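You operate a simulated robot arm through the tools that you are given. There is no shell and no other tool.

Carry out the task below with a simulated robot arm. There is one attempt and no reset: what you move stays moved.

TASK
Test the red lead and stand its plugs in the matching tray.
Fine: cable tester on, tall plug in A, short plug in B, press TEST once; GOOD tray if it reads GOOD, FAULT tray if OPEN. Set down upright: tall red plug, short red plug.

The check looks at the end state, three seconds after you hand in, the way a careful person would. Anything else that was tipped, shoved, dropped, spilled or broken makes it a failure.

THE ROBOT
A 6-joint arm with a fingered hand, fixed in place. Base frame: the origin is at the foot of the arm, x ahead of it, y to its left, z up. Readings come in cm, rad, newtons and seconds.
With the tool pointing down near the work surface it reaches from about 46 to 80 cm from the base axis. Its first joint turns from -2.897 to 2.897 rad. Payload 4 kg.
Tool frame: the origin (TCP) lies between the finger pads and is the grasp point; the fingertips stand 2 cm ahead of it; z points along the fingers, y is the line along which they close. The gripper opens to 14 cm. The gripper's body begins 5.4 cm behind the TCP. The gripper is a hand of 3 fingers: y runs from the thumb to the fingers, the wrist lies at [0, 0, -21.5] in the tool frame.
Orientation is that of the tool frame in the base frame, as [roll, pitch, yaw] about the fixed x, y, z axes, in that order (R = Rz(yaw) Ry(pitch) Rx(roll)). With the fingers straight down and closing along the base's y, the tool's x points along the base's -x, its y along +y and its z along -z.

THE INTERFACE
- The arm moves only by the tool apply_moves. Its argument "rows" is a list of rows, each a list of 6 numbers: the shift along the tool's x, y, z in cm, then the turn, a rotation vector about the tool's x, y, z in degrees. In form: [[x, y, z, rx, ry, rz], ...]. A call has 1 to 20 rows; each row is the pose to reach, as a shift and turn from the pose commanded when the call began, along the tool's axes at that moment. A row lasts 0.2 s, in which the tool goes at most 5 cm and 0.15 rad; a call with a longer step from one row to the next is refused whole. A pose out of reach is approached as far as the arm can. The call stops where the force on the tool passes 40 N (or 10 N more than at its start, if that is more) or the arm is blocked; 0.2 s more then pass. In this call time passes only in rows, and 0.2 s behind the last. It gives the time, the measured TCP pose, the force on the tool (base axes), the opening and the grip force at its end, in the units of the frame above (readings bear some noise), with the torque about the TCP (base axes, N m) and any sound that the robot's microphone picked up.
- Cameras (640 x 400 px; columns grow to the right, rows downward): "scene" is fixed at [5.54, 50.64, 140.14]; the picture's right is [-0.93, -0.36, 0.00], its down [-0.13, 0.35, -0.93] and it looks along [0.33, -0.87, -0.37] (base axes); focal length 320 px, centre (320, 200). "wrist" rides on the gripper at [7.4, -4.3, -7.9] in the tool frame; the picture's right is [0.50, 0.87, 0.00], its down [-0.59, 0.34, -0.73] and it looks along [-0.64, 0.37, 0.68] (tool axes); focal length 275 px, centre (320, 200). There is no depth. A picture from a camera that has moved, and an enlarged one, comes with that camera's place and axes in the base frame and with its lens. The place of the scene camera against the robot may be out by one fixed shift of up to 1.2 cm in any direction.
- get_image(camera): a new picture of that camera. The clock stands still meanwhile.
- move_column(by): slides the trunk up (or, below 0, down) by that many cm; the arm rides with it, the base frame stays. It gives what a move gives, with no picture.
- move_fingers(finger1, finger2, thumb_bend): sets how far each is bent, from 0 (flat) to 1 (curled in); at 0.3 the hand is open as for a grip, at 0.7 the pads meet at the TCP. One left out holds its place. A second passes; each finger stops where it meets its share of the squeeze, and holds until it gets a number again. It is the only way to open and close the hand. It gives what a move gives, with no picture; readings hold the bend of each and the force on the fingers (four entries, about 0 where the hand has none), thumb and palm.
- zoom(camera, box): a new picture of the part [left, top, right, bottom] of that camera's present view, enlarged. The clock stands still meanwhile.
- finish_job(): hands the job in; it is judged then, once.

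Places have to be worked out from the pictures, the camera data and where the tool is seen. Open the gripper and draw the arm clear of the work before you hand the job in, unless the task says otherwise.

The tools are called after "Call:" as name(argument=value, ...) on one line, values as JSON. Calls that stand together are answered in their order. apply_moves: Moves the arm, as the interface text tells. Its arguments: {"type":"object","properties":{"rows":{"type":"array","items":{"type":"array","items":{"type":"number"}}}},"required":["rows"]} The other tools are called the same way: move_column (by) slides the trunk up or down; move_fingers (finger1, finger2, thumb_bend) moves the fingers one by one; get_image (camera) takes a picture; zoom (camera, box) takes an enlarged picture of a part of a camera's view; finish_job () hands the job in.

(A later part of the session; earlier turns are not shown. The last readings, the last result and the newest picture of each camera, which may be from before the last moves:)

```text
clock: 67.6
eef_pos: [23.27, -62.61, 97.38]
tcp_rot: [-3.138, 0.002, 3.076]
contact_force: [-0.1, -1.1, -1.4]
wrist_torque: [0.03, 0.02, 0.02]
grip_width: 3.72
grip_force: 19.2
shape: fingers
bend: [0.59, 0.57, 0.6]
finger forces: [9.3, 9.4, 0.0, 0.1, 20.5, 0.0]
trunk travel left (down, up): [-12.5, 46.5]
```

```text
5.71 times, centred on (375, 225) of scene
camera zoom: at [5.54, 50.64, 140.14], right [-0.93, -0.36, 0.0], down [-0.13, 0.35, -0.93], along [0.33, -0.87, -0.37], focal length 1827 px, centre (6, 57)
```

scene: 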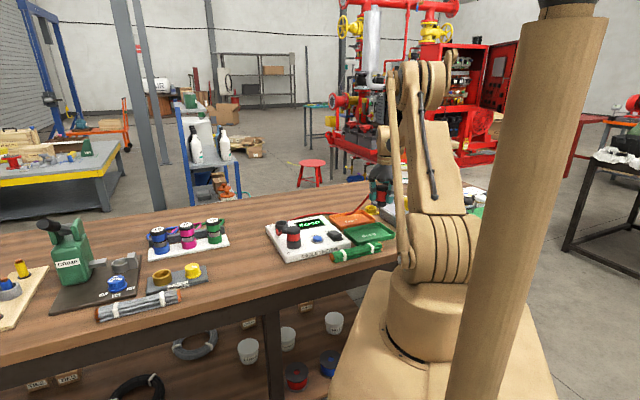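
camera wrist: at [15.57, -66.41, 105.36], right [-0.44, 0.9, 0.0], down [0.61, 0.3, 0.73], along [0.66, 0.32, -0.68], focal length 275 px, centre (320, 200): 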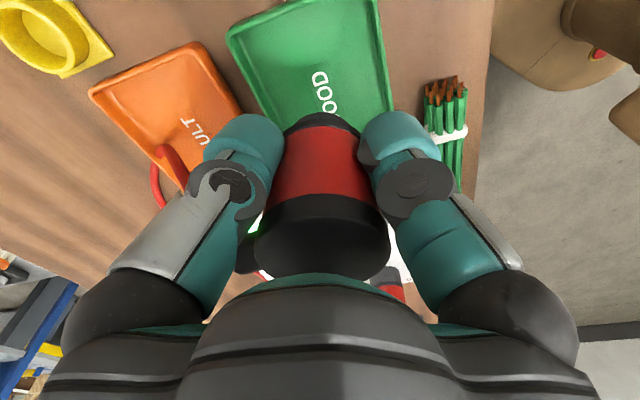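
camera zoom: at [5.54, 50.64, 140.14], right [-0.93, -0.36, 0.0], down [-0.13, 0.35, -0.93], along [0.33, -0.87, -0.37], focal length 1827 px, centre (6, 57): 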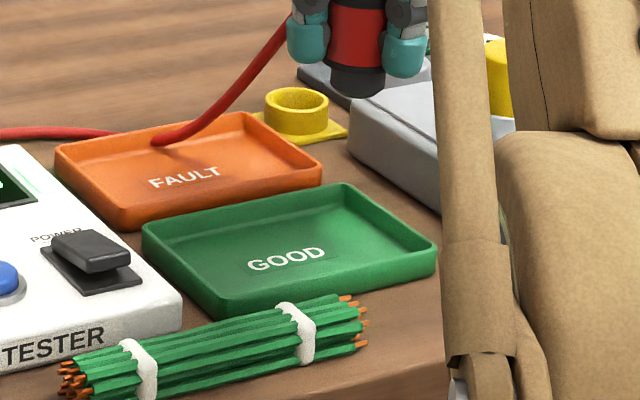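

The tray's far corner is at ≈(24.8,-69.7), giving centre ≈(26.8,-59.9); my spot for the tall plug is ≈(23.85,-62.75). I shift there and descend to about 1 cm above the tray floor.

Call:
apply_moves(rows=[[-0.3, -0.06, 0, 0, 0, 0], [-0.5, -0.12, 2, 0, 0, 0], [-0.5, -0.12, 4.5, 0, 0, 0], [-0.5, -0.12, 7, 0, 0, 0], [-0.5, -0.12, 9, 0, 0, 0], [-0.5, -0.12, 10.5, 0, 0, 0]])

Call:
get_image(camera="wrist")

Call:
zoom(camera="scene", box=[340, 180, 420, 260])

```text
clock: 69.0
eef_pos: [23.92, -62.81, 86.75]
tcp_rot: [-3.138, 0.002, 3.074]
contact_force: [-1.2, 0.2, -1.3]
wrist_torque: [0.04, -0.01, 0.02]
grip_width: 3.7
grip_force: 19.7
shape: fingers
bend: [0.59, 0.57, 0.6]
finger forces: [9.5, 9.4, 0.0, 0.1, 20.4, 0.0]
trunk travel left (down, up): [-12.5, 46.5]
```

```text
taken
camera wrist: at [16.12, -66.61, 94.79], right [-0.44, 0.9, 0.0], down [0.61, 0.3, 0.73], along [0.66, 0.32, -0.68], focal length 275 px, centre (320, 200)
```

wrist: 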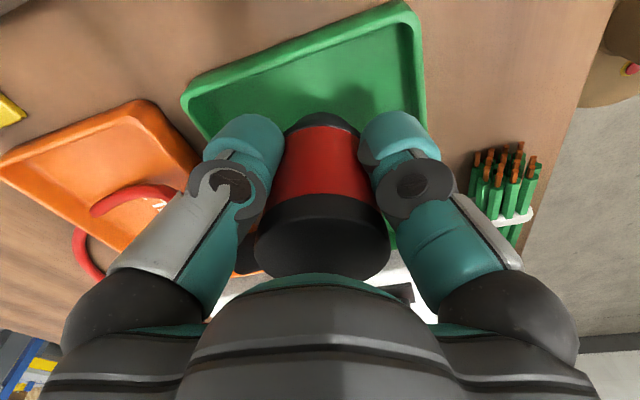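

```text
5.00 times, centred on (380, 220) of scene
camera zoom: at [5.54, 50.64, 140.14], right [-0.93, -0.36, 0.0], down [-0.13, 0.35, -0.93], along [0.33, -0.87, -0.37], focal length 1599 px, centre (20, 100)
```

zoom: 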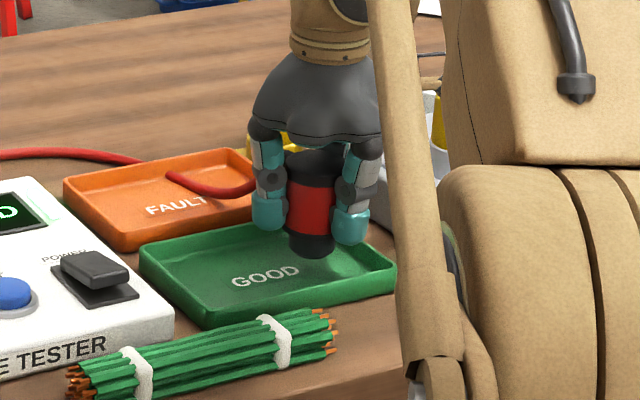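

The plug hangs over the far half of the GOOD tray, ~1.2 cm above the floor. I lower it gently until it touches.

Call:
apply_moves(rows=[[0, 0, 0.3, 0, 0, 0], [0, 0, 0.6, 0, 0, 0], [0, 0, 0.85, 0, 0, 0], [0, 0, 1.05, 0, 0, 0]])

Call:
zoom(camera="scene", box=[360, 200, 410, 245])

```text
clock: 70.0
eef_pos: [23.89, -62.81, 85.78]
tcp_rot: [-3.14, 0.003, 3.075]
contact_force: [0.6, 0.8, -0.7]
wrist_torque: [0.0, -0.01, 0.01]
grip_width: 3.68
grip_force: 19.8
shape: fingers
bend: [0.59, 0.57, 0.6]
finger forces: [9.5, 9.4, 0.0, 0.0, 20.4, 0.0]
trunk travel left (down, up): [-12.5, 46.5]
```

```text
8.89 times, centred on (385, 222) of scene
camera zoom: at [5.54, 50.64, 140.14], right [-0.93, -0.36, 0.0], down [-0.13, 0.35, -0.93], along [0.33, -0.87, -0.37], focal length 2842 px, centre (-258, 0)
```

zoom: 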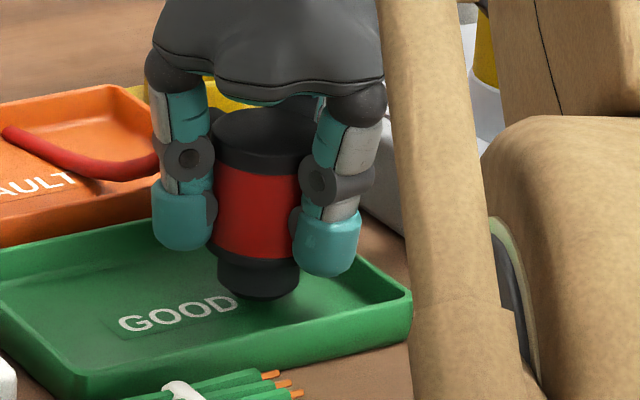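

No contact yet (TCP 85.8). I keep lowering in 0.15 cm steps.

Call:
apply_moves(rows=[[0, 0, 0.15, 0, 0, 0], [0, 0, 0.3, 0, 0, 0], [0, 0, 0.4, 0, 0, 0]])

Call:
zoom(camera="scene", box=[360, 200, 410, 245])

```text
clock: 70.8
eef_pos: [23.95, -62.77, 85.4]
tcp_rot: [-3.138, 0.002, 3.074]
contact_force: [-1.2, -0.9, -0.7]
wrist_torque: [0.0, -0.02, -0.02]
grip_width: 3.7
grip_force: 19.6
shape: fingers
bend: [0.59, 0.57, 0.6]
finger forces: [9.5, 9.4, 0.1, 0.0, 20.5, 0.1]
trunk travel left (down, up): [-12.5, 46.5]
```

```text
8.89 times, centred on (385, 222) of scene
camera zoom: at [5.54, 50.64, 140.14], right [-0.93, -0.36, 0.0], down [-0.13, 0.35, -0.93], along [0.33, -0.87, -0.37], focal length 2842 px, centre (-258, 0)
```

zoom: 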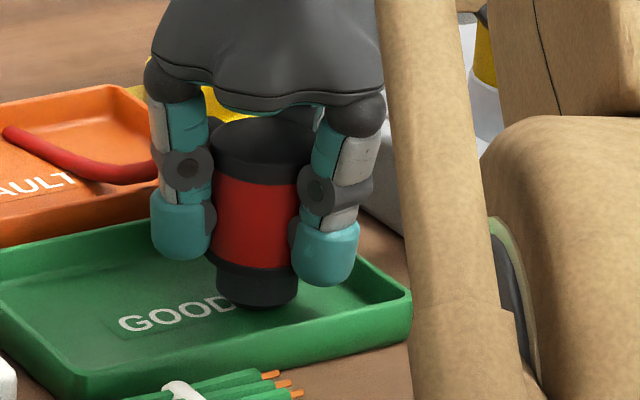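

Still no contact force at 85.4. I continue in 0.1 cm steps.

Call:
apply_moves(rows=[[0, 0, 0.1, 0, 0, 0], [0, 0, 0.2, 0, 0, 0], [0, 0, 0.3, 0, 0, 0]])

Call:
zoom(camera="scene", box=[360, 200, 410, 245])

```text
clock: 71.6
eef_pos: [23.84, -62.89, 85.34]
tcp_rot: [-3.137, 0.003, 3.073]
contact_force: [0.5, -1.8, 10.6]
wrist_torque: [-0.02, 0.0, 0.04]
grip_width: 3.7
grip_force: 20.9
shape: fingers
bend: [0.59, 0.57, 0.6]
finger forces: [9.8, 10.0, 0.0, 0.0, 21.9, 0.0]
trunk travel left (down, up): [-12.5, 46.5]
```

```text
8.89 times, centred on (385, 222) of scene
camera zoom: at [5.54, 50.64, 140.14], right [-0.93, -0.36, 0.0], down [-0.13, 0.35, -0.93], along [0.33, -0.87, -0.37], focal length 2842 px, centre (-258, 0)
```

zoom: 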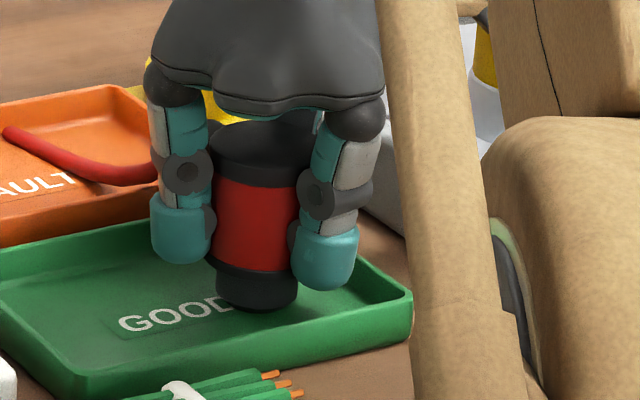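

The plug touches the tray floor (≈12 N). I ease off slightly and open the digits.

Call:
apply_moves(rows=[[0, 0, -0.15, 0, 0, 0]])

Call:
move_fingers(finger1=0.47, finger2=0.47, thumb_bend=0.47)

Call:
zoom(camera="scene", box=[360, 200, 410, 245])

Call:
get_image(camera="wrist")

```text
clock: 72.0
eef_pos: [23.85, -62.79, 85.32]
tcp_rot: [-3.14, 0.0, 3.073]
contact_force: [0.8, 0.1, 0.5]
wrist_torque: [0.0, 0.0, 0.0]
grip_width: 3.68
grip_force: 19.6
shape: fingers
bend: [0.59, 0.57, 0.6]
finger forces: [9.8, 9.7, 0.0, 0.1, 20.6, 0.0]
trunk travel left (down, up): [-12.5, 46.5]
```

```text
clock: 73.0
eef_pos: [23.97, -62.82, 85.33]
tcp_rot: [-3.138, 0.001, 3.073]
contact_force: [0.0, -0.3, -0.5]
wrist_torque: [0.05, 0.02, 0.03]
grip_width: 7.29
grip_force: 0.1
shape: fingers
bend: [0.47, 0.47, 0.47]
finger forces: [0.1, 0.0, 0.1, 0.1, 0.1, 0.1]
trunk travel left (down, up): [-12.5, 46.5]
```

```text
8.89 times, centred on (385, 222) of scene
camera zoom: at [5.54, 50.64, 140.14], right [-0.93, -0.36, 0.0], down [-0.13, 0.35, -0.93], along [0.33, -0.87, -0.37], focal length 2842 px, centre (-258, 0)
```

zoom: 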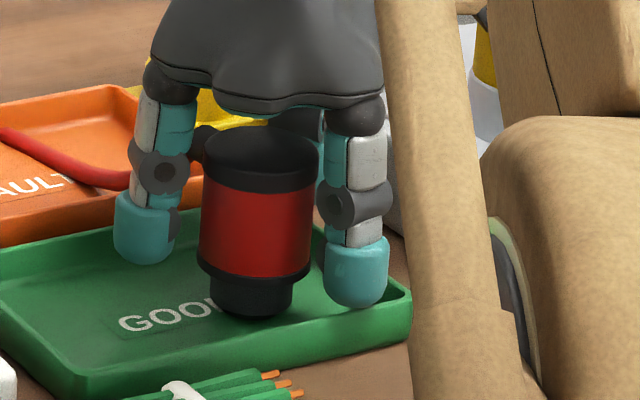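

```text
taken
camera wrist: at [16.22, -66.58, 93.31], right [-0.44, 0.9, 0.0], down [0.61, 0.3, 0.73], along [0.66, 0.32, -0.68], focal length 275 px, centre (320, 200)
```

wrist: 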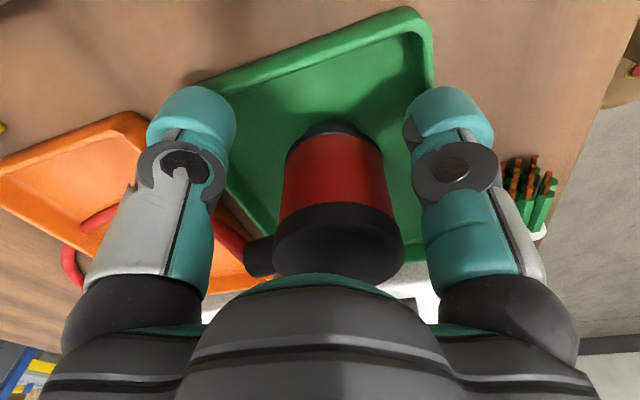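

The tall plug stands in the tray; it crept ~0.5 cm as the grip released. I open slightly more for clearance and lift straight up, then check.

Call:
move_fingers(finger1=0.43, finger2=0.43, thumb_bend=0.43)

Call:
zoom(camera="scene", box=[360, 200, 410, 245])

Call:
get_image(camera="wrist")

```text
clock: 74.0
eef_pos: [23.75, -62.7, 85.49]
tcp_rot: [-3.137, 0.001, 3.073]
contact_force: [0.5, 0.1, 0.0]
wrist_torque: [0.01, -0.02, -0.04]
grip_width: 8.54
grip_force: 0.0
shape: fingers
bend: [0.43, 0.43, 0.43]
finger forces: [0.0, 0.1, 0.0, 0.0, 0.0, 0.1]
trunk travel left (down, up): [-12.5, 46.5]
```

```text
8.89 times, centred on (385, 222) of scene
camera zoom: at [5.54, 50.64, 140.14], right [-0.93, -0.36, 0.0], down [-0.13, 0.35, -0.93], along [0.33, -0.87, -0.37], focal length 2842 px, centre (-258, 0)
```

zoom: 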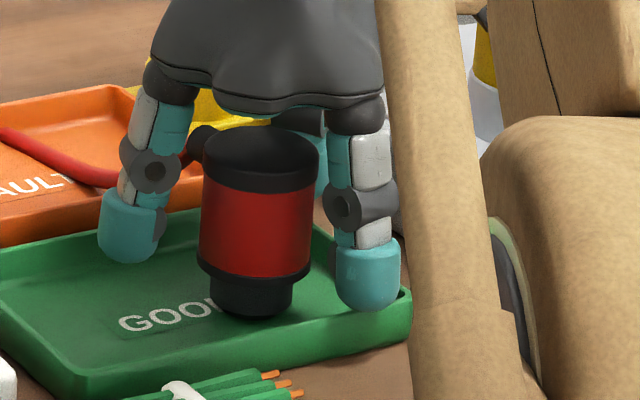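

```text
taken
camera wrist: at [16.22, -66.58, 93.31], right [-0.44, 0.9, 0.0], down [0.61, 0.3, 0.73], along [0.66, 0.32, -0.68], focal length 275 px, centre (320, 200)
```

wrist: 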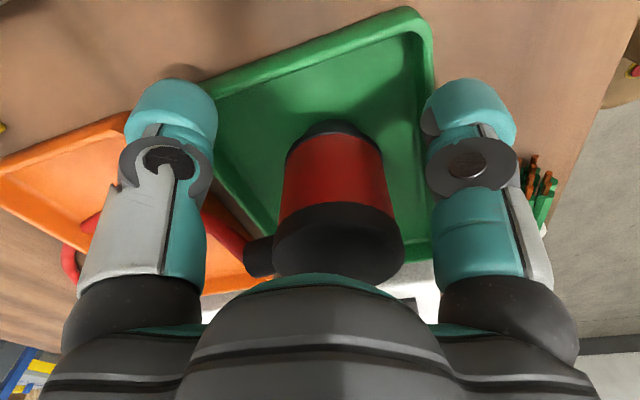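

The plug is steady and upright. I lift the hand straight up.

Call:
apply_moves(rows=[[0, 0, -0.8, 0, 0, 0], [0, 0, -2, 0, 0, 0], [0, 0, -4, 0, 0, 0], [0, 0, -7, 0, 0, 0], [0, 0, -10, 0, 0, 0], [0, 0, -13, 0, 0, 0], [0, 0, -15, 0, 0, 0]])

Call:
get_image(camera="wrist")

Call:
zoom(camera="scene", box=[260, 180, 430, 270])

```text
clock: 75.6
eef_pos: [23.97, -62.48, 100.36]
tcp_rot: [-3.138, 0.003, 3.072]
contact_force: [-0.1, 0.6, 0.7]
wrist_torque: [-0.01, -0.02, 0.02]
grip_width: 8.55
grip_force: 0.1
shape: fingers
bend: [0.43, 0.43, 0.43]
finger forces: [0.1, 0.0, 0.0, 0.1, 0.0, 0.1]
trunk travel left (down, up): [-12.5, 46.5]
```

```text
taken
camera wrist: at [16.26, -66.41, 108.35], right [-0.44, 0.9, 0.0], down [0.61, 0.3, 0.73], along [0.66, 0.32, -0.68], focal length 275 px, centre (320, 200)
```

wrist: 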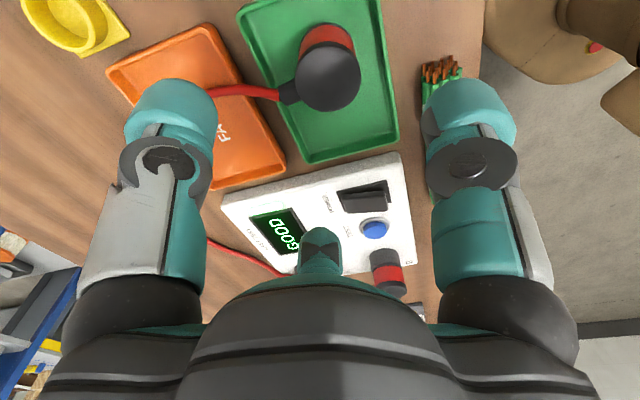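

```text
3.76 times, centred on (345, 225) of scene
camera zoom: at [5.54, 50.64, 140.14], right [-0.93, -0.36, 0.0], down [-0.13, 0.35, -0.93], along [0.33, -0.87, -0.37], focal length 1204 px, centre (226, 106)
```

zoom: 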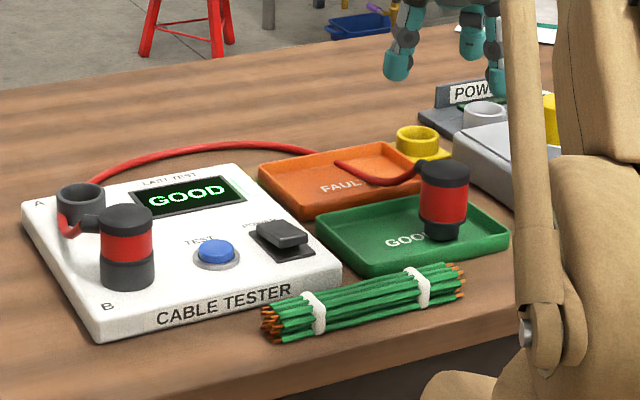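

The tall plug stands upright in the GOOD tray at ≈(24.1,-61.9). Now I go back to the short plug in B (TCP ≈48.8,-38.5, yaw −148°).

Call:
apply_moves(rows=[[-2.9, 3.2, 0, 0, 0, -4.5], [-5.8, 6.4, 0, 0, 0, -9], [-8.65, 9.6, 0, 0, 0, -13.5], [-11.5, 12.8, 0, 0, 0, -18], [-14.4, 16.0, 0, 0, 0, -22.5], [-17.3, 19.25, 0, 0, 0, -27], [-20.2, 22.5, 0, 0, 0, -31.5], [-23.07, 25.67, 0, 0, 0, -36]])

Call:
move_fingers(finger1=0.46, finger2=0.46, thumb_bend=0.46)

Call:
get_image(camera="wrist")

Call:
zoom(camera="wrist", box=[250, 20, 390, 140])

Call:
zoom(camera="scene", box=[240, 160, 430, 270])

```text
clock: 77.4
eef_pos: [48.7, -38.77, 100.39]
tcp_rot: [-3.139, -0.001, -2.582]
contact_force: [-1.8, -1.1, 0.2]
wrist_torque: [-0.02, -0.03, 0.0]
grip_width: 8.53
grip_force: 0.1
shape: fingers
bend: [0.43, 0.43, 0.43]
finger forces: [0.1, 0.0, 0.0, 0.0, 0.0, 0.1]
trunk travel left (down, up): [-12.5, 46.5]
```

```text
clock: 78.4
eef_pos: [48.62, -38.79, 100.49]
tcp_rot: [-3.139, 0.0, -2.58]
contact_force: [-0.4, 0.1, 0.3]
wrist_torque: [-0.01, 0.01, 0.0]
grip_width: 7.64
grip_force: 0.0
shape: fingers
bend: [0.46, 0.46, 0.46]
finger forces: [0.1, 0.0, 0.0, 0.0, 0.1, 0.1]
trunk travel left (down, up): [-12.5, 46.5]
```

```text
taken
camera wrist: at [44.65, -46.35, 108.42], right [-0.88, 0.47, 0.0], down [0.32, 0.6, 0.73], along [0.34, 0.65, -0.68], focal length 275 px, centre (320, 200)
```

wrist: 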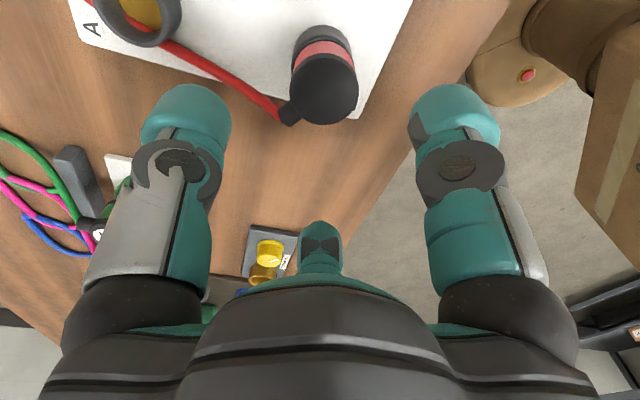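

```text
3.33 times, centred on (320, 80) of wrist
camera zoom: at [44.65, -46.35, 108.42], right [-0.88, 0.47, 0.0], down [0.32, 0.6, 0.73], along [0.34, 0.65, -0.68], focal length 918 px, centre (320, 600)
```

zoom: 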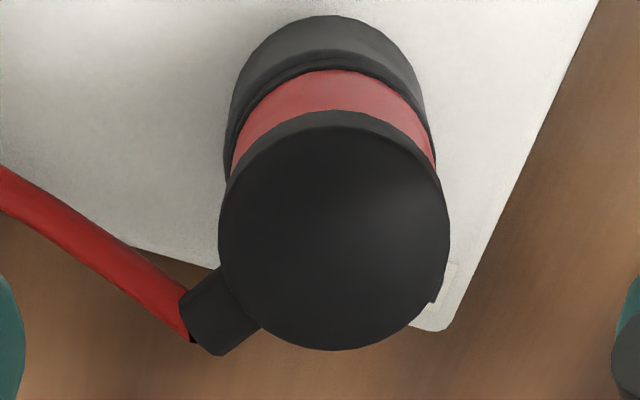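

```text
3.37 times, centred on (335, 215) of scene
camera zoom: at [5.54, 50.64, 140.14], right [-0.93, -0.36, 0.0], down [-0.13, 0.35, -0.93], along [0.33, -0.87, -0.37], focal length 1077 px, centre (270, 150)
```

zoom: 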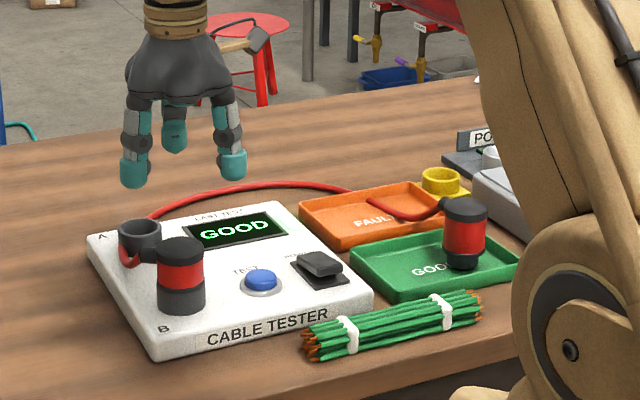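

The cap of the short plug is offset ≈(+0.1,+0.7) from the TCP. I correct and descend to z≈91 to check centring.

Call:
apply_moves(rows=[[-0.4, 0.5, 1, 0, 0, 0], [-0.4, 0.5, 3.5, 0, 0, 0], [-0.4, 0.5, 6, 0, 0, 0], [-0.4, 0.5, 8, 0, 0, 0], [-0.4, 0.5, 9.5, 0, 0, 0]])

Call:
get_image(camera="wrist")

Call:
zoom(camera="scene", box=[250, 190, 330, 260])

```text
clock: 79.6
eef_pos: [48.61, -38.13, 90.68]
tcp_rot: [-3.137, 0.0, -2.582]
contact_force: [0.2, -0.4, 0.0]
wrist_torque: [0.0, -0.03, 0.06]
grip_width: 7.66
grip_force: 0.0
shape: fingers
bend: [0.46, 0.46, 0.46]
finger forces: [0.0, 0.0, 0.1, 0.0, 0.0, 0.1]
trunk travel left (down, up): [-12.5, 46.5]
```

```text
taken
camera wrist: at [44.68, -45.7, 98.77], right [-0.88, 0.47, 0.0], down [0.32, 0.6, 0.73], along [0.34, 0.65, -0.68], focal length 275 px, centre (320, 200)
```

wrist: 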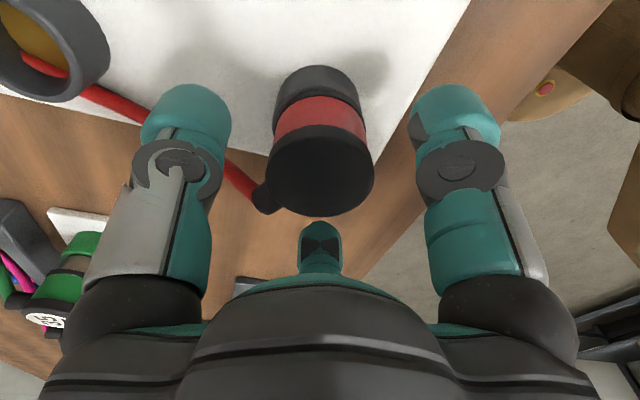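

```text
5.71 times, centred on (290, 225) of scene
camera zoom: at [5.54, 50.64, 140.14], right [-0.93, -0.36, 0.0], down [-0.13, 0.35, -0.93], along [0.33, -0.87, -0.37], focal length 1827 px, centre (491, 57)
```

zoom: 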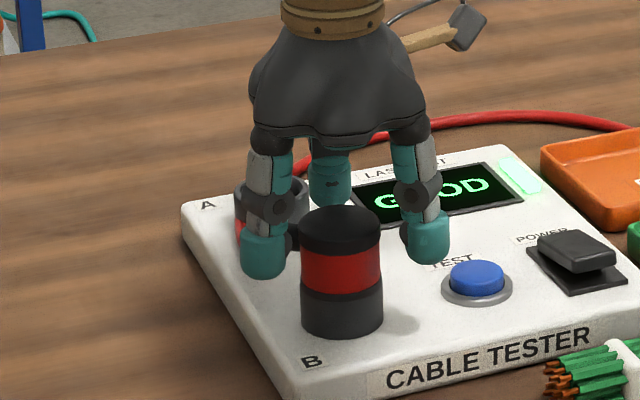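

Centred (col ≈319.5), cap top ≈89.4. I descend 3.0 cm and grip the short plug.

Call:
apply_moves(rows=[[0, 0, 0.8, 0, 0, 0], [0, 0, 1.6, 0, 0, 0], [0, 0, 2.4, 0, 0, 0], [0, 0, 3.0, 0, 0, 0]])

Call:
move_fingers(finger1=0.7, finger2=0.7, thumb_bend=0.7)

Call:
get_image(camera="wrist")

Call:
zoom(camera="scene", box=[250, 190, 330, 260])

```text
clock: 80.6
eef_pos: [48.78, -38.06, 87.81]
tcp_rot: [-3.138, 0.001, -2.581]
contact_force: [0.1, 0.1, -0.4]
wrist_torque: [0.02, -0.01, -0.03]
grip_width: 7.65
grip_force: 0.0
shape: fingers
bend: [0.46, 0.46, 0.46]
finger forces: [0.0, 0.1, 0.0, 0.0, 0.1, 0.0]
trunk travel left (down, up): [-12.5, 46.5]
```

```text
clock: 81.6
eef_pos: [48.8, -38.33, 87.82]
tcp_rot: [-3.132, 0.0, -2.58]
contact_force: [9.7, -9.2, 19.3]
wrist_torque: [-0.54, -0.43, -0.01]
grip_width: 3.7
grip_force: 26.0
shape: fingers
bend: [0.58, 0.57, 0.61]
finger forces: [9.4, 9.9, 0.1, 0.0, 32.1, 0.0]
trunk travel left (down, up): [-12.5, 46.5]
stopped: the force on the tool passed its limit at 41 N (the readings are from after the stop); the commanded pose is now the measured one
```

```text
taken
camera wrist: at [44.75, -45.77, 95.89], right [-0.88, 0.47, -0.01], down [0.31, 0.6, 0.73], along [0.35, 0.64, -0.68], focal length 275 px, centre (320, 200)
```

wrist: 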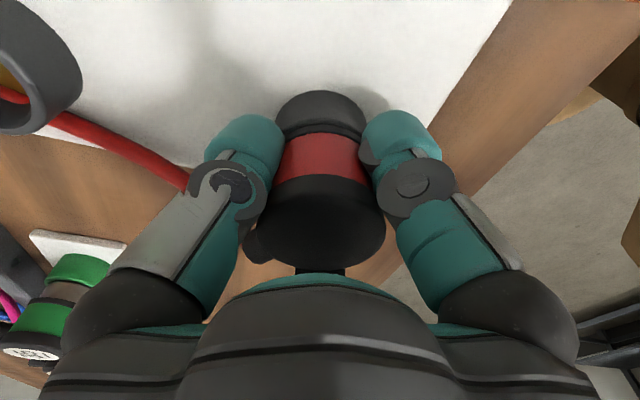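

```text
5.71 times, centred on (290, 225) of scene
camera zoom: at [5.54, 50.64, 140.14], right [-0.93, -0.36, 0.0], down [-0.13, 0.35, -0.93], along [0.33, -0.87, -0.37], focal length 1827 px, centre (491, 57)
```

zoom: 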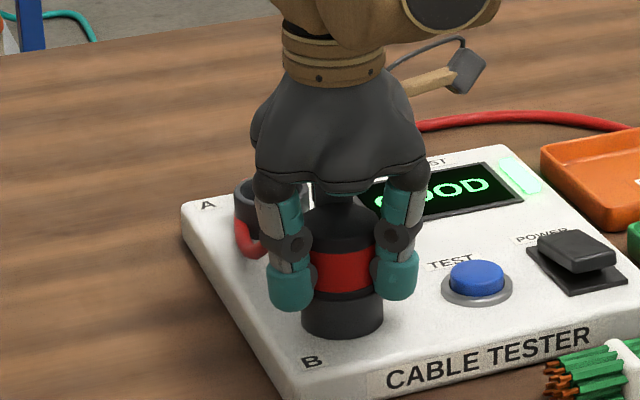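

The thumb tip seems to have caught the socket rim (upward 19 N, thumb 32 N). I open again, raise 0.5 cm, remove the tiny tilt and re-grip higher.

Call:
move_fingers(finger1=0.47, finger2=0.47, thumb_bend=0.47)

Call:
get_image(camera="wrist")

Call:
zoom(camera="scene", box=[250, 190, 330, 260])

```text
clock: 82.6
eef_pos: [48.77, -38.16, 87.77]
tcp_rot: [-3.135, 0.001, -2.583]
contact_force: [0.3, 0.9, 0.6]
wrist_torque: [0.0, -0.05, -0.04]
grip_width: 7.28
grip_force: 0.0
shape: fingers
bend: [0.47, 0.47, 0.47]
finger forces: [0.1, 0.0, 0.1, 0.1, 0.0, 0.1]
trunk travel left (down, up): [-12.5, 46.5]
```

```text
taken
camera wrist: at [44.73, -45.74, 95.81], right [-0.88, 0.47, 0.0], down [0.32, 0.6, 0.73], along [0.35, 0.65, -0.68], focal length 275 px, centre (320, 200)
```

wrist: 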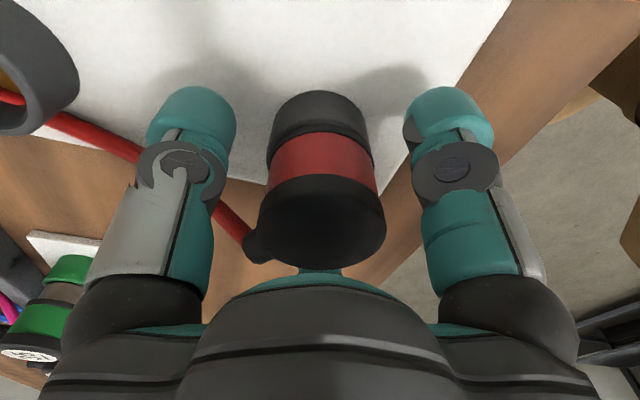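

```text
5.71 times, centred on (290, 225) of scene
camera zoom: at [5.54, 50.64, 140.14], right [-0.93, -0.36, 0.0], down [-0.13, 0.35, -0.93], along [0.33, -0.87, -0.37], focal length 1827 px, centre (491, 57)
```

zoom: 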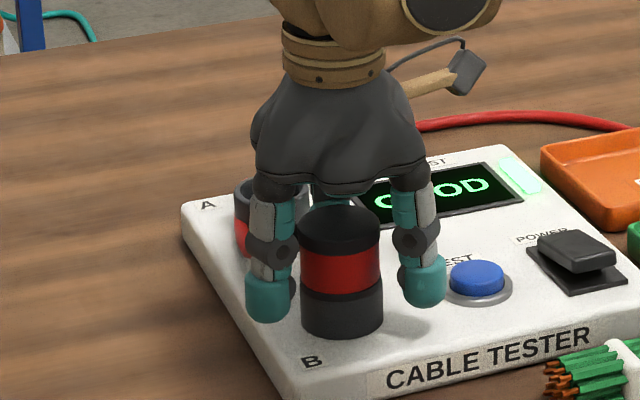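

The plug is still upright in B. I raise 0.5 cm with small centring corrections and re-close.

Call:
apply_moves(rows=[[0.07, 0.12, -0.3, -0.15, 0, 0], [0.07, 0.12, -0.55, -0.15, 0, 0]])

Call:
move_fingers(finger1=0.7, finger2=0.7, thumb_bend=0.7)

Call:
get_image(camera="wrist")

Call:
zoom(camera="scene", box=[250, 190, 330, 260])

```text
clock: 83.2
eef_pos: [48.73, -38.07, 88.28]
tcp_rot: [-3.138, -0.001, -2.581]
contact_force: [-0.4, -0.2, -0.7]
wrist_torque: [0.01, -0.01, -0.02]
grip_width: 7.31
grip_force: 0.0
shape: fingers
bend: [0.47, 0.47, 0.47]
finger forces: [0.1, 0.0, 0.0, 0.0, 0.0, 0.0]
trunk travel left (down, up): [-12.5, 46.5]
```

```text
clock: 84.2
eef_pos: [48.75, -38.22, 88.26]
tcp_rot: [-3.139, -0.001, -2.58]
contact_force: [3.8, -5.8, 2.8]
wrist_torque: [-0.11, -0.06, -0.04]
grip_width: 3.81
grip_force: 20.5
shape: fingers
bend: [0.59, 0.58, 0.6]
finger forces: [8.6, 10.1, 0.0, 0.1, 23.0, 0.0]
trunk travel left (down, up): [-12.5, 46.5]
```

```text
taken
camera wrist: at [44.68, -45.73, 96.3], right [-0.88, 0.47, 0.0], down [0.32, 0.6, 0.73], along [0.34, 0.65, -0.68], focal length 275 px, centre (320, 200)
```

wrist: 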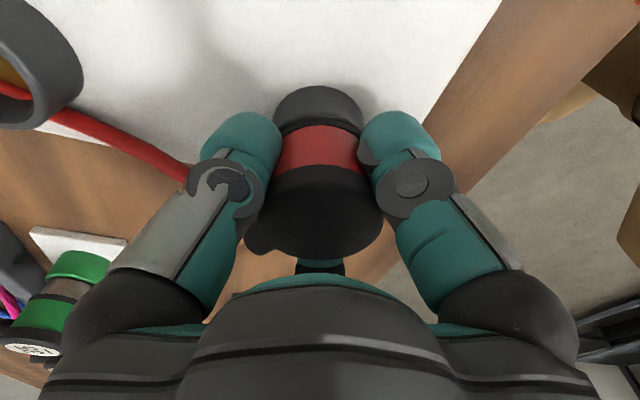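

```text
5.71 times, centred on (290, 225) of scene
camera zoom: at [5.54, 50.64, 140.14], right [-0.93, -0.36, 0.0], down [-0.13, 0.35, -0.93], along [0.33, -0.87, -0.37], focal length 1827 px, centre (491, 57)
```

zoom: 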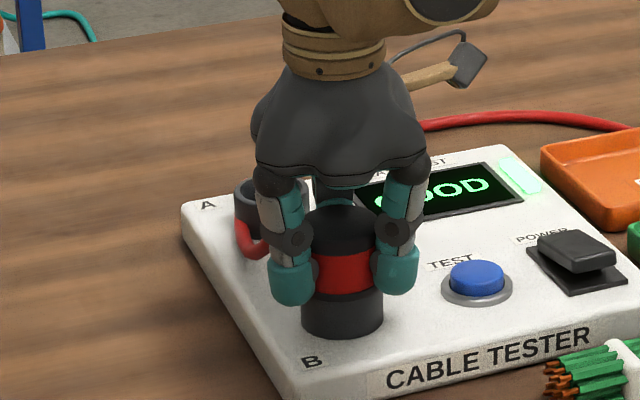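

Grip is good (≈9, 10, 23 N). I lift straight out 4 cm slowly and check the cable and the tall plug.

Call:
apply_moves(rows=[[0, 0, -0.3, 0, 0, 0], [0, 0, -0.7, 0, 0, 0], [0, 0, -1.2, 0, 0, 0], [0, 0, -1.8, 0, 0, 0], [0, 0, -2.4, 0, 0, 0], [0, 0, -3.0, 0, 0, 0], [0, 0, -3.6, 0, 0, 0], [0, 0, -4.2, 0, 0, 0]])

Call:
zoom(camera="scene", box=[240, 170, 420, 270])

Call:
get_image(camera="wrist")

```text
clock: 86.0
eef_pos: [48.63, -38.2, 92.53]
tcp_rot: [-3.138, -0.001, -2.58]
contact_force: [-0.5, -0.2, -1.1]
wrist_torque: [-0.02, -0.05, 0.04]
grip_width: 3.78
grip_force: 21.5
shape: fingers
bend: [0.59, 0.58, 0.6]
finger forces: [9.7, 11.1, 0.0, 0.0, 20.7, 0.1]
trunk travel left (down, up): [-12.5, 46.5]
```

```text
3.56 times, centred on (330, 220) of scene
camera zoom: at [5.54, 50.64, 140.14], right [-0.93, -0.36, 0.0], down [-0.13, 0.35, -0.93], along [0.33, -0.87, -0.37], focal length 1137 px, centre (284, 129)
```

zoom: 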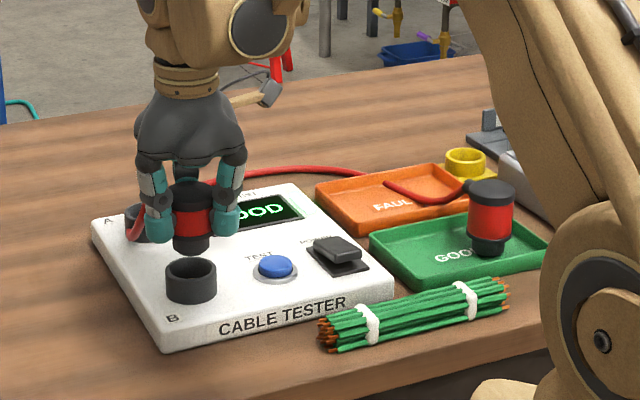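

```text
taken
camera wrist: at [44.57, -45.79, 100.59], right [-0.88, 0.47, 0.0], down [0.32, 0.6, 0.73], along [0.34, 0.65, -0.68], focal length 275 px, centre (320, 200)
```

wrist: 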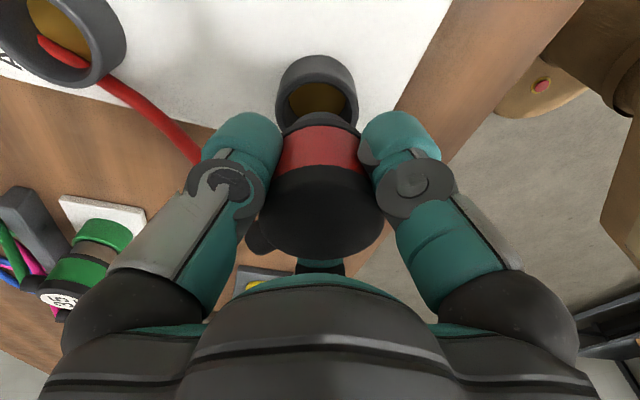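

The short plug is clear of B and the tall plug is undisturbed. I carry it up and over the back of the tester to pull the cable out of socket A, then to above the near end of the GOOD tray (≈30.1,-56.8), rotating −21.6°.

Call:
apply_moves(rows=[[0.1, -1.5, -1.75, 0, 0, 0], [0.2, -3.0, -3.5, 0, 0, 0], [0.3, -4.5, -5.25, 0, 0, 0], [0.41, -6.0, -7.0, 0, 0, 0], [2.55, -7.2, -7.2, 0, 0, 2.2], [4.7, -8.4, -7.3, 0, 0, 4.3], [6.83, -9.65, -7.5, 0, 0, 6.5]])

Call:
zoom(camera="scene", box=[240, 150, 420, 270])

```text
clock: 87.6
eef_pos: [47.99, -49.91, 100.1]
tcp_rot: [-3.139, 0.0, -2.696]
contact_force: [-0.2, 0.2, -1.5]
wrist_torque: [0.02, 0.03, -0.02]
grip_width: 3.75
grip_force: 20.9
shape: fingers
bend: [0.59, 0.57, 0.6]
finger forces: [9.5, 11.2, 0.0, 0.0, 20.8, 0.0]
trunk travel left (down, up): [-12.5, 46.5]
```

```text
3.33 times, centred on (330, 210) of scene
camera zoom: at [5.54, 50.64, 140.14], right [-0.93, -0.36, 0.0], down [-0.13, 0.35, -0.93], along [0.33, -0.87, -0.37], focal length 1066 px, centre (287, 167)
```

zoom: 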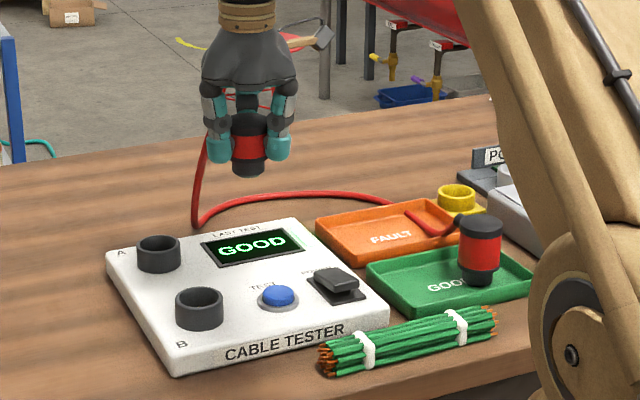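

The cable has come free of socket A. I continue to above the tray's near end.

Call:
apply_moves(rows=[[2.7, 0.2, 0, 0, 0, 2.2], [5.4, 0.45, 0, 0, 0, 4.3], [8.2, 0.7, 0.3, 0, 0, 6.5], [10.9, 0.9, 0.7, 0, 0, 8.6], [13.6, 1.1, 1.0, 0, 0, 10.8], [16.4, 1.35, 1.5, 0, 0, 13], [19.08, 1.58, 2.0, 0, 0, 15.1]])

Call:
get_image(camera="wrist")

Call:
zoom(camera="wrist", box=[160, 0, 480, 175])

Call:
zoom(camera="scene", box=[260, 150, 430, 260])

```text
clock: 89.2
eef_pos: [30.26, -56.84, 98.04]
tcp_rot: [-3.138, 0.0, -2.959]
contact_force: [0.0, 0.1, -0.7]
wrist_torque: [-0.01, -0.04, 0.0]
grip_width: 3.74
grip_force: 21.1
shape: fingers
bend: [0.59, 0.57, 0.6]
finger forces: [9.5, 11.3, 0.0, 0.0, 20.8, 0.0]
trunk travel left (down, up): [-12.5, 46.5]
```

```text
taken
camera wrist: at [23.67, -62.46, 105.94], right [-0.65, 0.76, 0.0], down [0.51, 0.44, 0.73], along [0.56, 0.48, -0.68], focal length 275 px, centre (320, 200)
```

wrist: 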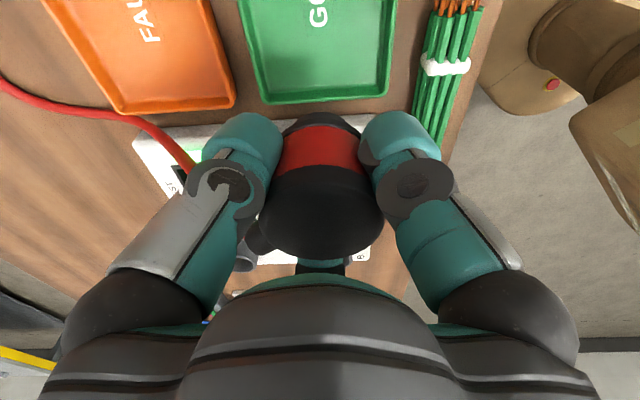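

```text
2.00 times, centred on (320, 88) of wrist
camera zoom: at [23.67, -62.46, 105.94], right [-0.65, 0.76, 0.0], down [0.51, 0.44, 0.73], along [0.56, 0.48, -0.68], focal length 551 px, centre (320, 425)
```

zoom: 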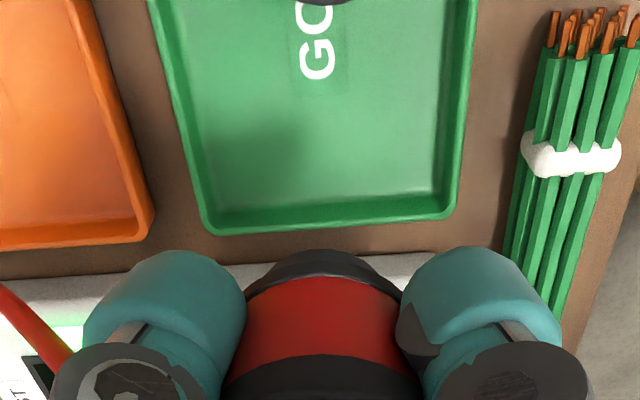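

```text
3.64 times, centred on (345, 205) of scene
camera zoom: at [5.54, 50.64, 140.14], right [-0.93, -0.36, 0.0], down [-0.13, 0.35, -0.93], along [0.33, -0.87, -0.37], focal length 1163 px, centre (229, 182)
```

zoom: 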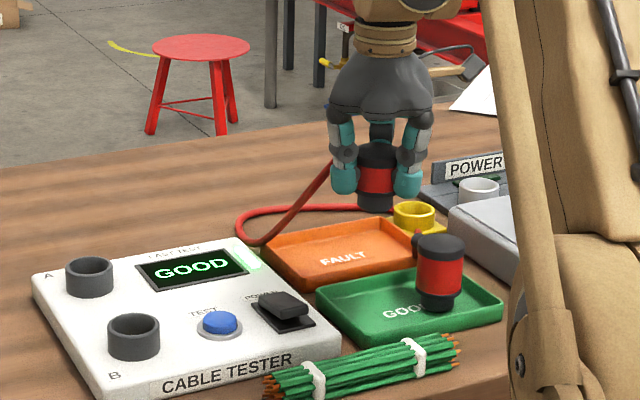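

Tray's near-end corners are at ≈(36.7,-58.3) and (28.6,-50.2). To keep the digit clear of the tester on release, I choose the short plug's spot ≈(29.45,-57.35), 7 cm from the tall one, and descend there.

Call:
apply_moves(rows=[[0.4, -0.15, 0, 0, 0, 0], [0.82, -0.31, 2, 0, 0, 0], [0.82, -0.31, 4.5, 0, 0, 0], [0.82, -0.31, 7, 0, 0, 0], [0.82, -0.31, 9, 0, 0, 0]])

Call:
get_image(camera="wrist")

Call:
zoom(camera="scene", box=[320, 180, 410, 260])

```text
clock: 90.4
eef_pos: [29.48, -57.21, 88.83]
tcp_rot: [-3.14, 0.002, -2.957]
contact_force: [0.1, -0.1, -1.7]
wrist_torque: [0.0, 0.0, 0.0]
grip_width: 3.78
grip_force: 21.0
shape: fingers
bend: [0.59, 0.57, 0.6]
finger forces: [9.5, 11.3, 0.0, 0.0, 20.8, 0.0]
trunk travel left (down, up): [-12.5, 46.5]
```

```text
taken
camera wrist: at [22.93, -62.82, 96.9], right [-0.65, 0.76, 0.0], down [0.51, 0.44, 0.73], along [0.56, 0.48, -0.68], focal length 275 px, centre (320, 200)
```

wrist: 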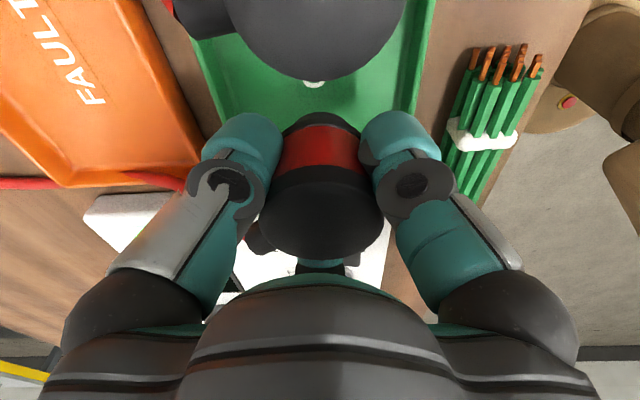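

```text
5.00 times, centred on (365, 220) of scene
camera zoom: at [5.54, 50.64, 140.14], right [-0.93, -0.36, 0.0], down [-0.13, 0.35, -0.93], along [0.33, -0.87, -0.37], focal length 1599 px, centre (95, 100)
```

zoom: 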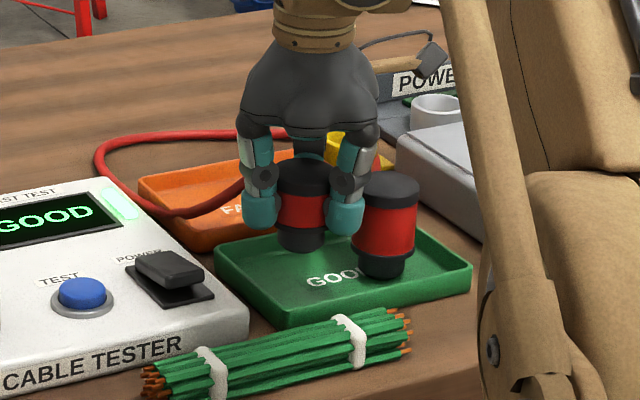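

Clearances to the tall plug look fine (≈2 cm). I lower further, slowly, toward the tray floor.

Call:
apply_moves(rows=[[0, 0, 0.6, 0, 0, 0], [0, 0, 1.2, 0, 0, 0], [0, 0, 1.8, 0, 0, 0], [0, 0, 2.3, 0, 0, 0], [0, 0, 2.7, 0, 0, 0]])

Call:
get_image(camera="wrist")

Call:
zoom(camera="scene", box=[340, 200, 400, 250])

```text
clock: 91.6
eef_pos: [29.27, -57.18, 86.22]
tcp_rot: [-3.14, 0.0, -2.956]
contact_force: [0.0, 0.5, -1.4]
wrist_torque: [-0.01, -0.02, 0.03]
grip_width: 3.78
grip_force: 20.4
shape: fingers
bend: [0.59, 0.57, 0.6]
finger forces: [9.4, 11.3, 0.0, 0.1, 20.8, 0.0]
trunk travel left (down, up): [-12.5, 46.5]
```

```text
taken
camera wrist: at [22.82, -62.78, 94.26], right [-0.65, 0.76, 0.0], down [0.51, 0.44, 0.73], along [0.56, 0.48, -0.68], focal length 275 px, centre (320, 200)
```

wrist: 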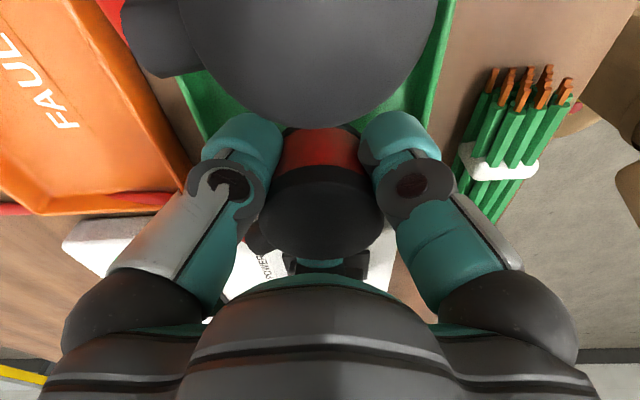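

```text
8.00 times, centred on (370, 225) of scene
camera zoom: at [5.54, 50.64, 140.14], right [-0.93, -0.36, 0.0], down [-0.13, 0.35, -0.93], along [0.33, -0.87, -0.37], focal length 2558 px, centre (-80, 0)
```

zoom: 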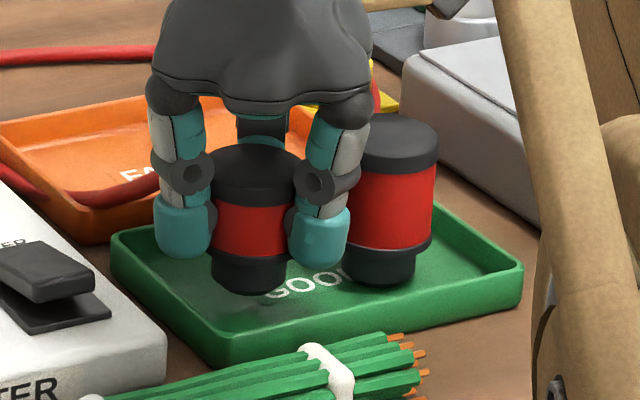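

About 1 cm to go. I lower in small steps until contact.

Call:
apply_moves(rows=[[0, 0, 0.25, 0, 0, 0], [0, 0, 0.45, 0, 0, 0], [0, 0, 0.6, 0, 0, 0], [0, 0, 0.75, 0, 0, 0], [0, 0, 0.85, 0, 0, 0]])

Call:
zoom(camera="scene", box=[340, 200, 400, 250])

```text
clock: 92.8
eef_pos: [29.42, -57.2, 85.56]
tcp_rot: [-3.139, 0.001, -2.959]
contact_force: [-0.3, 0.0, -0.9]
wrist_torque: [0.01, -0.02, -0.01]
grip_width: 3.76
grip_force: 20.2
shape: fingers
bend: [0.59, 0.57, 0.6]
finger forces: [9.4, 11.3, 0.0, 0.0, 20.8, 0.0]
trunk travel left (down, up): [-12.5, 46.5]
```

```text
8.00 times, centred on (370, 225) of scene
camera zoom: at [5.54, 50.64, 140.14], right [-0.93, -0.36, 0.0], down [-0.13, 0.35, -0.93], along [0.33, -0.87, -0.37], focal length 2558 px, centre (-80, 0)
```

zoom: 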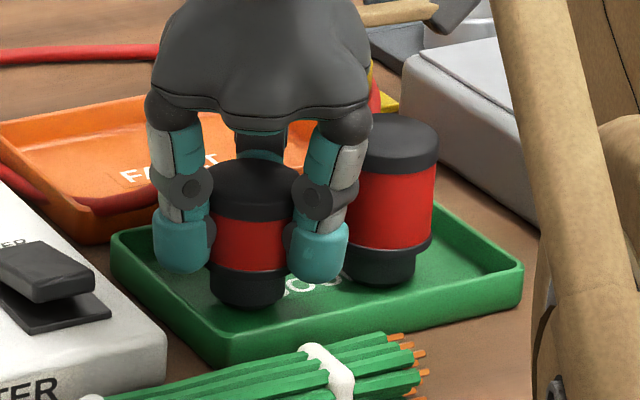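

Still no contact at 85.5. I go on in 0.1 cm steps.

Call:
apply_moves(rows=[[0, 0, 0.1, 0, 0, 0], [0, 0, 0.2, 0, 0, 0], [0, 0, 0.3, 0, 0, 0]])

Call:
zoom(camera="scene", box=[340, 200, 400, 250])

```text
clock: 93.6
eef_pos: [29.33, -57.15, 85.32]
tcp_rot: [-3.138, 0.002, -2.957]
contact_force: [1.2, 0.0, 1.0]
wrist_torque: [0.01, 0.02, -0.03]
grip_width: 3.75
grip_force: 21.1
shape: fingers
bend: [0.59, 0.57, 0.6]
finger forces: [9.5, 11.6, 0.1, 0.0, 21.1, 0.0]
trunk travel left (down, up): [-12.5, 46.5]
```

```text
8.00 times, centred on (370, 225) of scene
camera zoom: at [5.54, 50.64, 140.14], right [-0.93, -0.36, 0.0], down [-0.13, 0.35, -0.93], along [0.33, -0.87, -0.37], focal length 2558 px, centre (-80, 0)
```

zoom: 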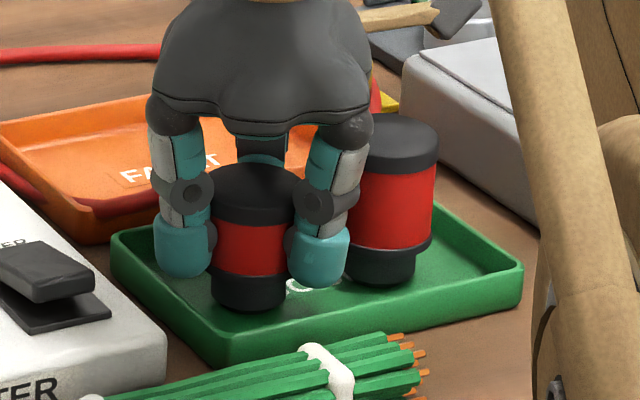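

Contact is just beginning (force +2 N). One more 0.1 cm to be sure it stands on the floor.

Call:
apply_moves(rows=[[0, 0, 0.1, 0, 0, 0]])

Call:
get_image(camera="wrist")

```text
clock: 94.0
eef_pos: [29.28, -57.28, 85.28]
tcp_rot: [-3.137, 0.003, -2.958]
contact_force: [1.3, -2.8, 11.9]
wrist_torque: [-0.04, -0.06, 0.05]
grip_width: 3.72
grip_force: 21.7
shape: fingers
bend: [0.59, 0.57, 0.6]
finger forces: [9.4, 11.8, 0.0, 0.0, 22.6, 0.0]
trunk travel left (down, up): [-12.5, 46.5]
```

```text
taken
camera wrist: at [22.78, -62.77, 93.2], right [-0.65, 0.76, 0.0], down [0.51, 0.44, 0.73], along [0.56, 0.48, -0.68], focal length 275 px, centre (320, 200)
```

wrist: 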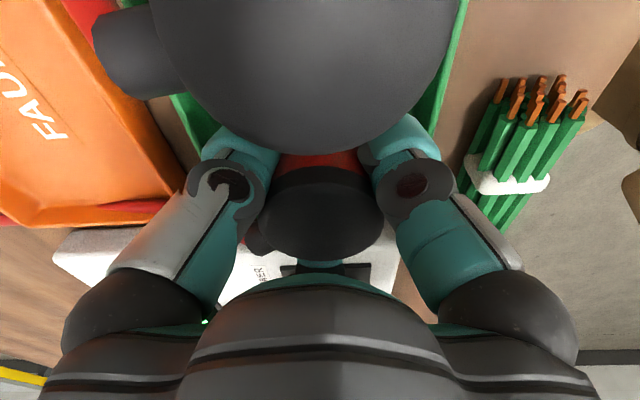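

The short plug stands on the tray floor (≈13 N). I ease off and open the digits just enough to free it.

Call:
apply_moves(rows=[[0, 0, -0.1, 0, 0, 0]])

Call:
move_fingers(finger1=0.51, finger2=0.51, thumb_bend=0.51)

Call:
zoom(camera="scene", box=[340, 200, 400, 250])

Call:
get_image(camera="wrist")

```text
clock: 94.4
eef_pos: [29.31, -57.17, 85.17]
tcp_rot: [-3.139, 0.001, -2.959]
contact_force: [0.5, -2.2, 4.2]
wrist_torque: [-0.04, -0.01, -0.01]
grip_width: 3.75
grip_force: 21.3
shape: fingers
bend: [0.59, 0.57, 0.6]
finger forces: [9.5, 11.4, 0.0, 0.0, 21.9, 0.0]
trunk travel left (down, up): [-12.5, 46.5]
```

```text
clock: 95.4
eef_pos: [29.3, -57.29, 85.28]
tcp_rot: [-3.138, 0.002, -2.958]
contact_force: [-0.7, 0.2, 0.0]
wrist_torque: [0.0, 0.0, 0.03]
grip_width: 6.03
grip_force: 0.1
shape: fingers
bend: [0.51, 0.51, 0.51]
finger forces: [0.1, 0.1, 0.0, 0.0, 0.0, 0.0]
trunk travel left (down, up): [-12.5, 46.5]
```

```text
8.00 times, centred on (370, 225) of scene
camera zoom: at [5.54, 50.64, 140.14], right [-0.93, -0.36, 0.0], down [-0.13, 0.35, -0.93], along [0.33, -0.87, -0.37], focal length 2558 px, centre (-80, 0)
```

zoom: 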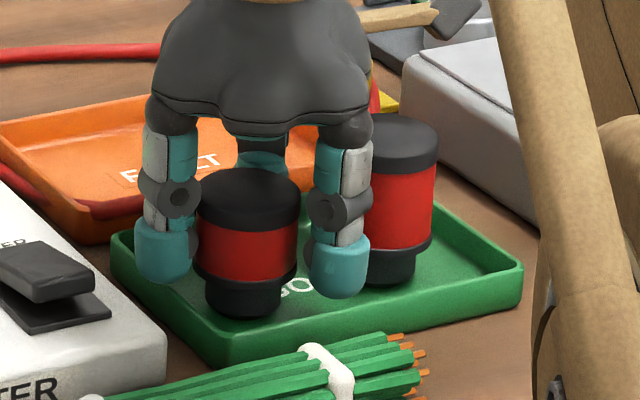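

```text
taken
camera wrist: at [22.81, -62.77, 93.22], right [-0.65, 0.76, 0.0], down [0.51, 0.44, 0.73], along [0.56, 0.48, -0.68], focal length 275 px, centre (320, 200)
```

wrist: 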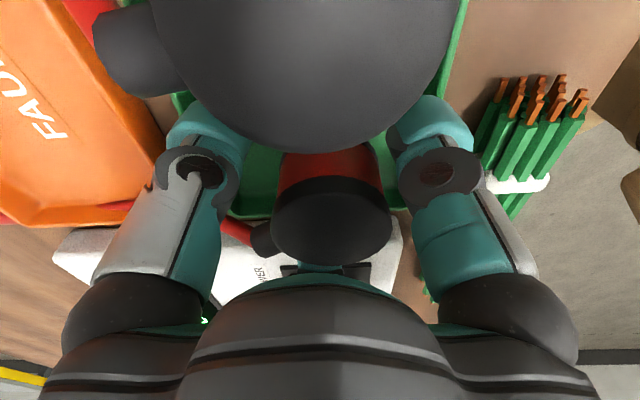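

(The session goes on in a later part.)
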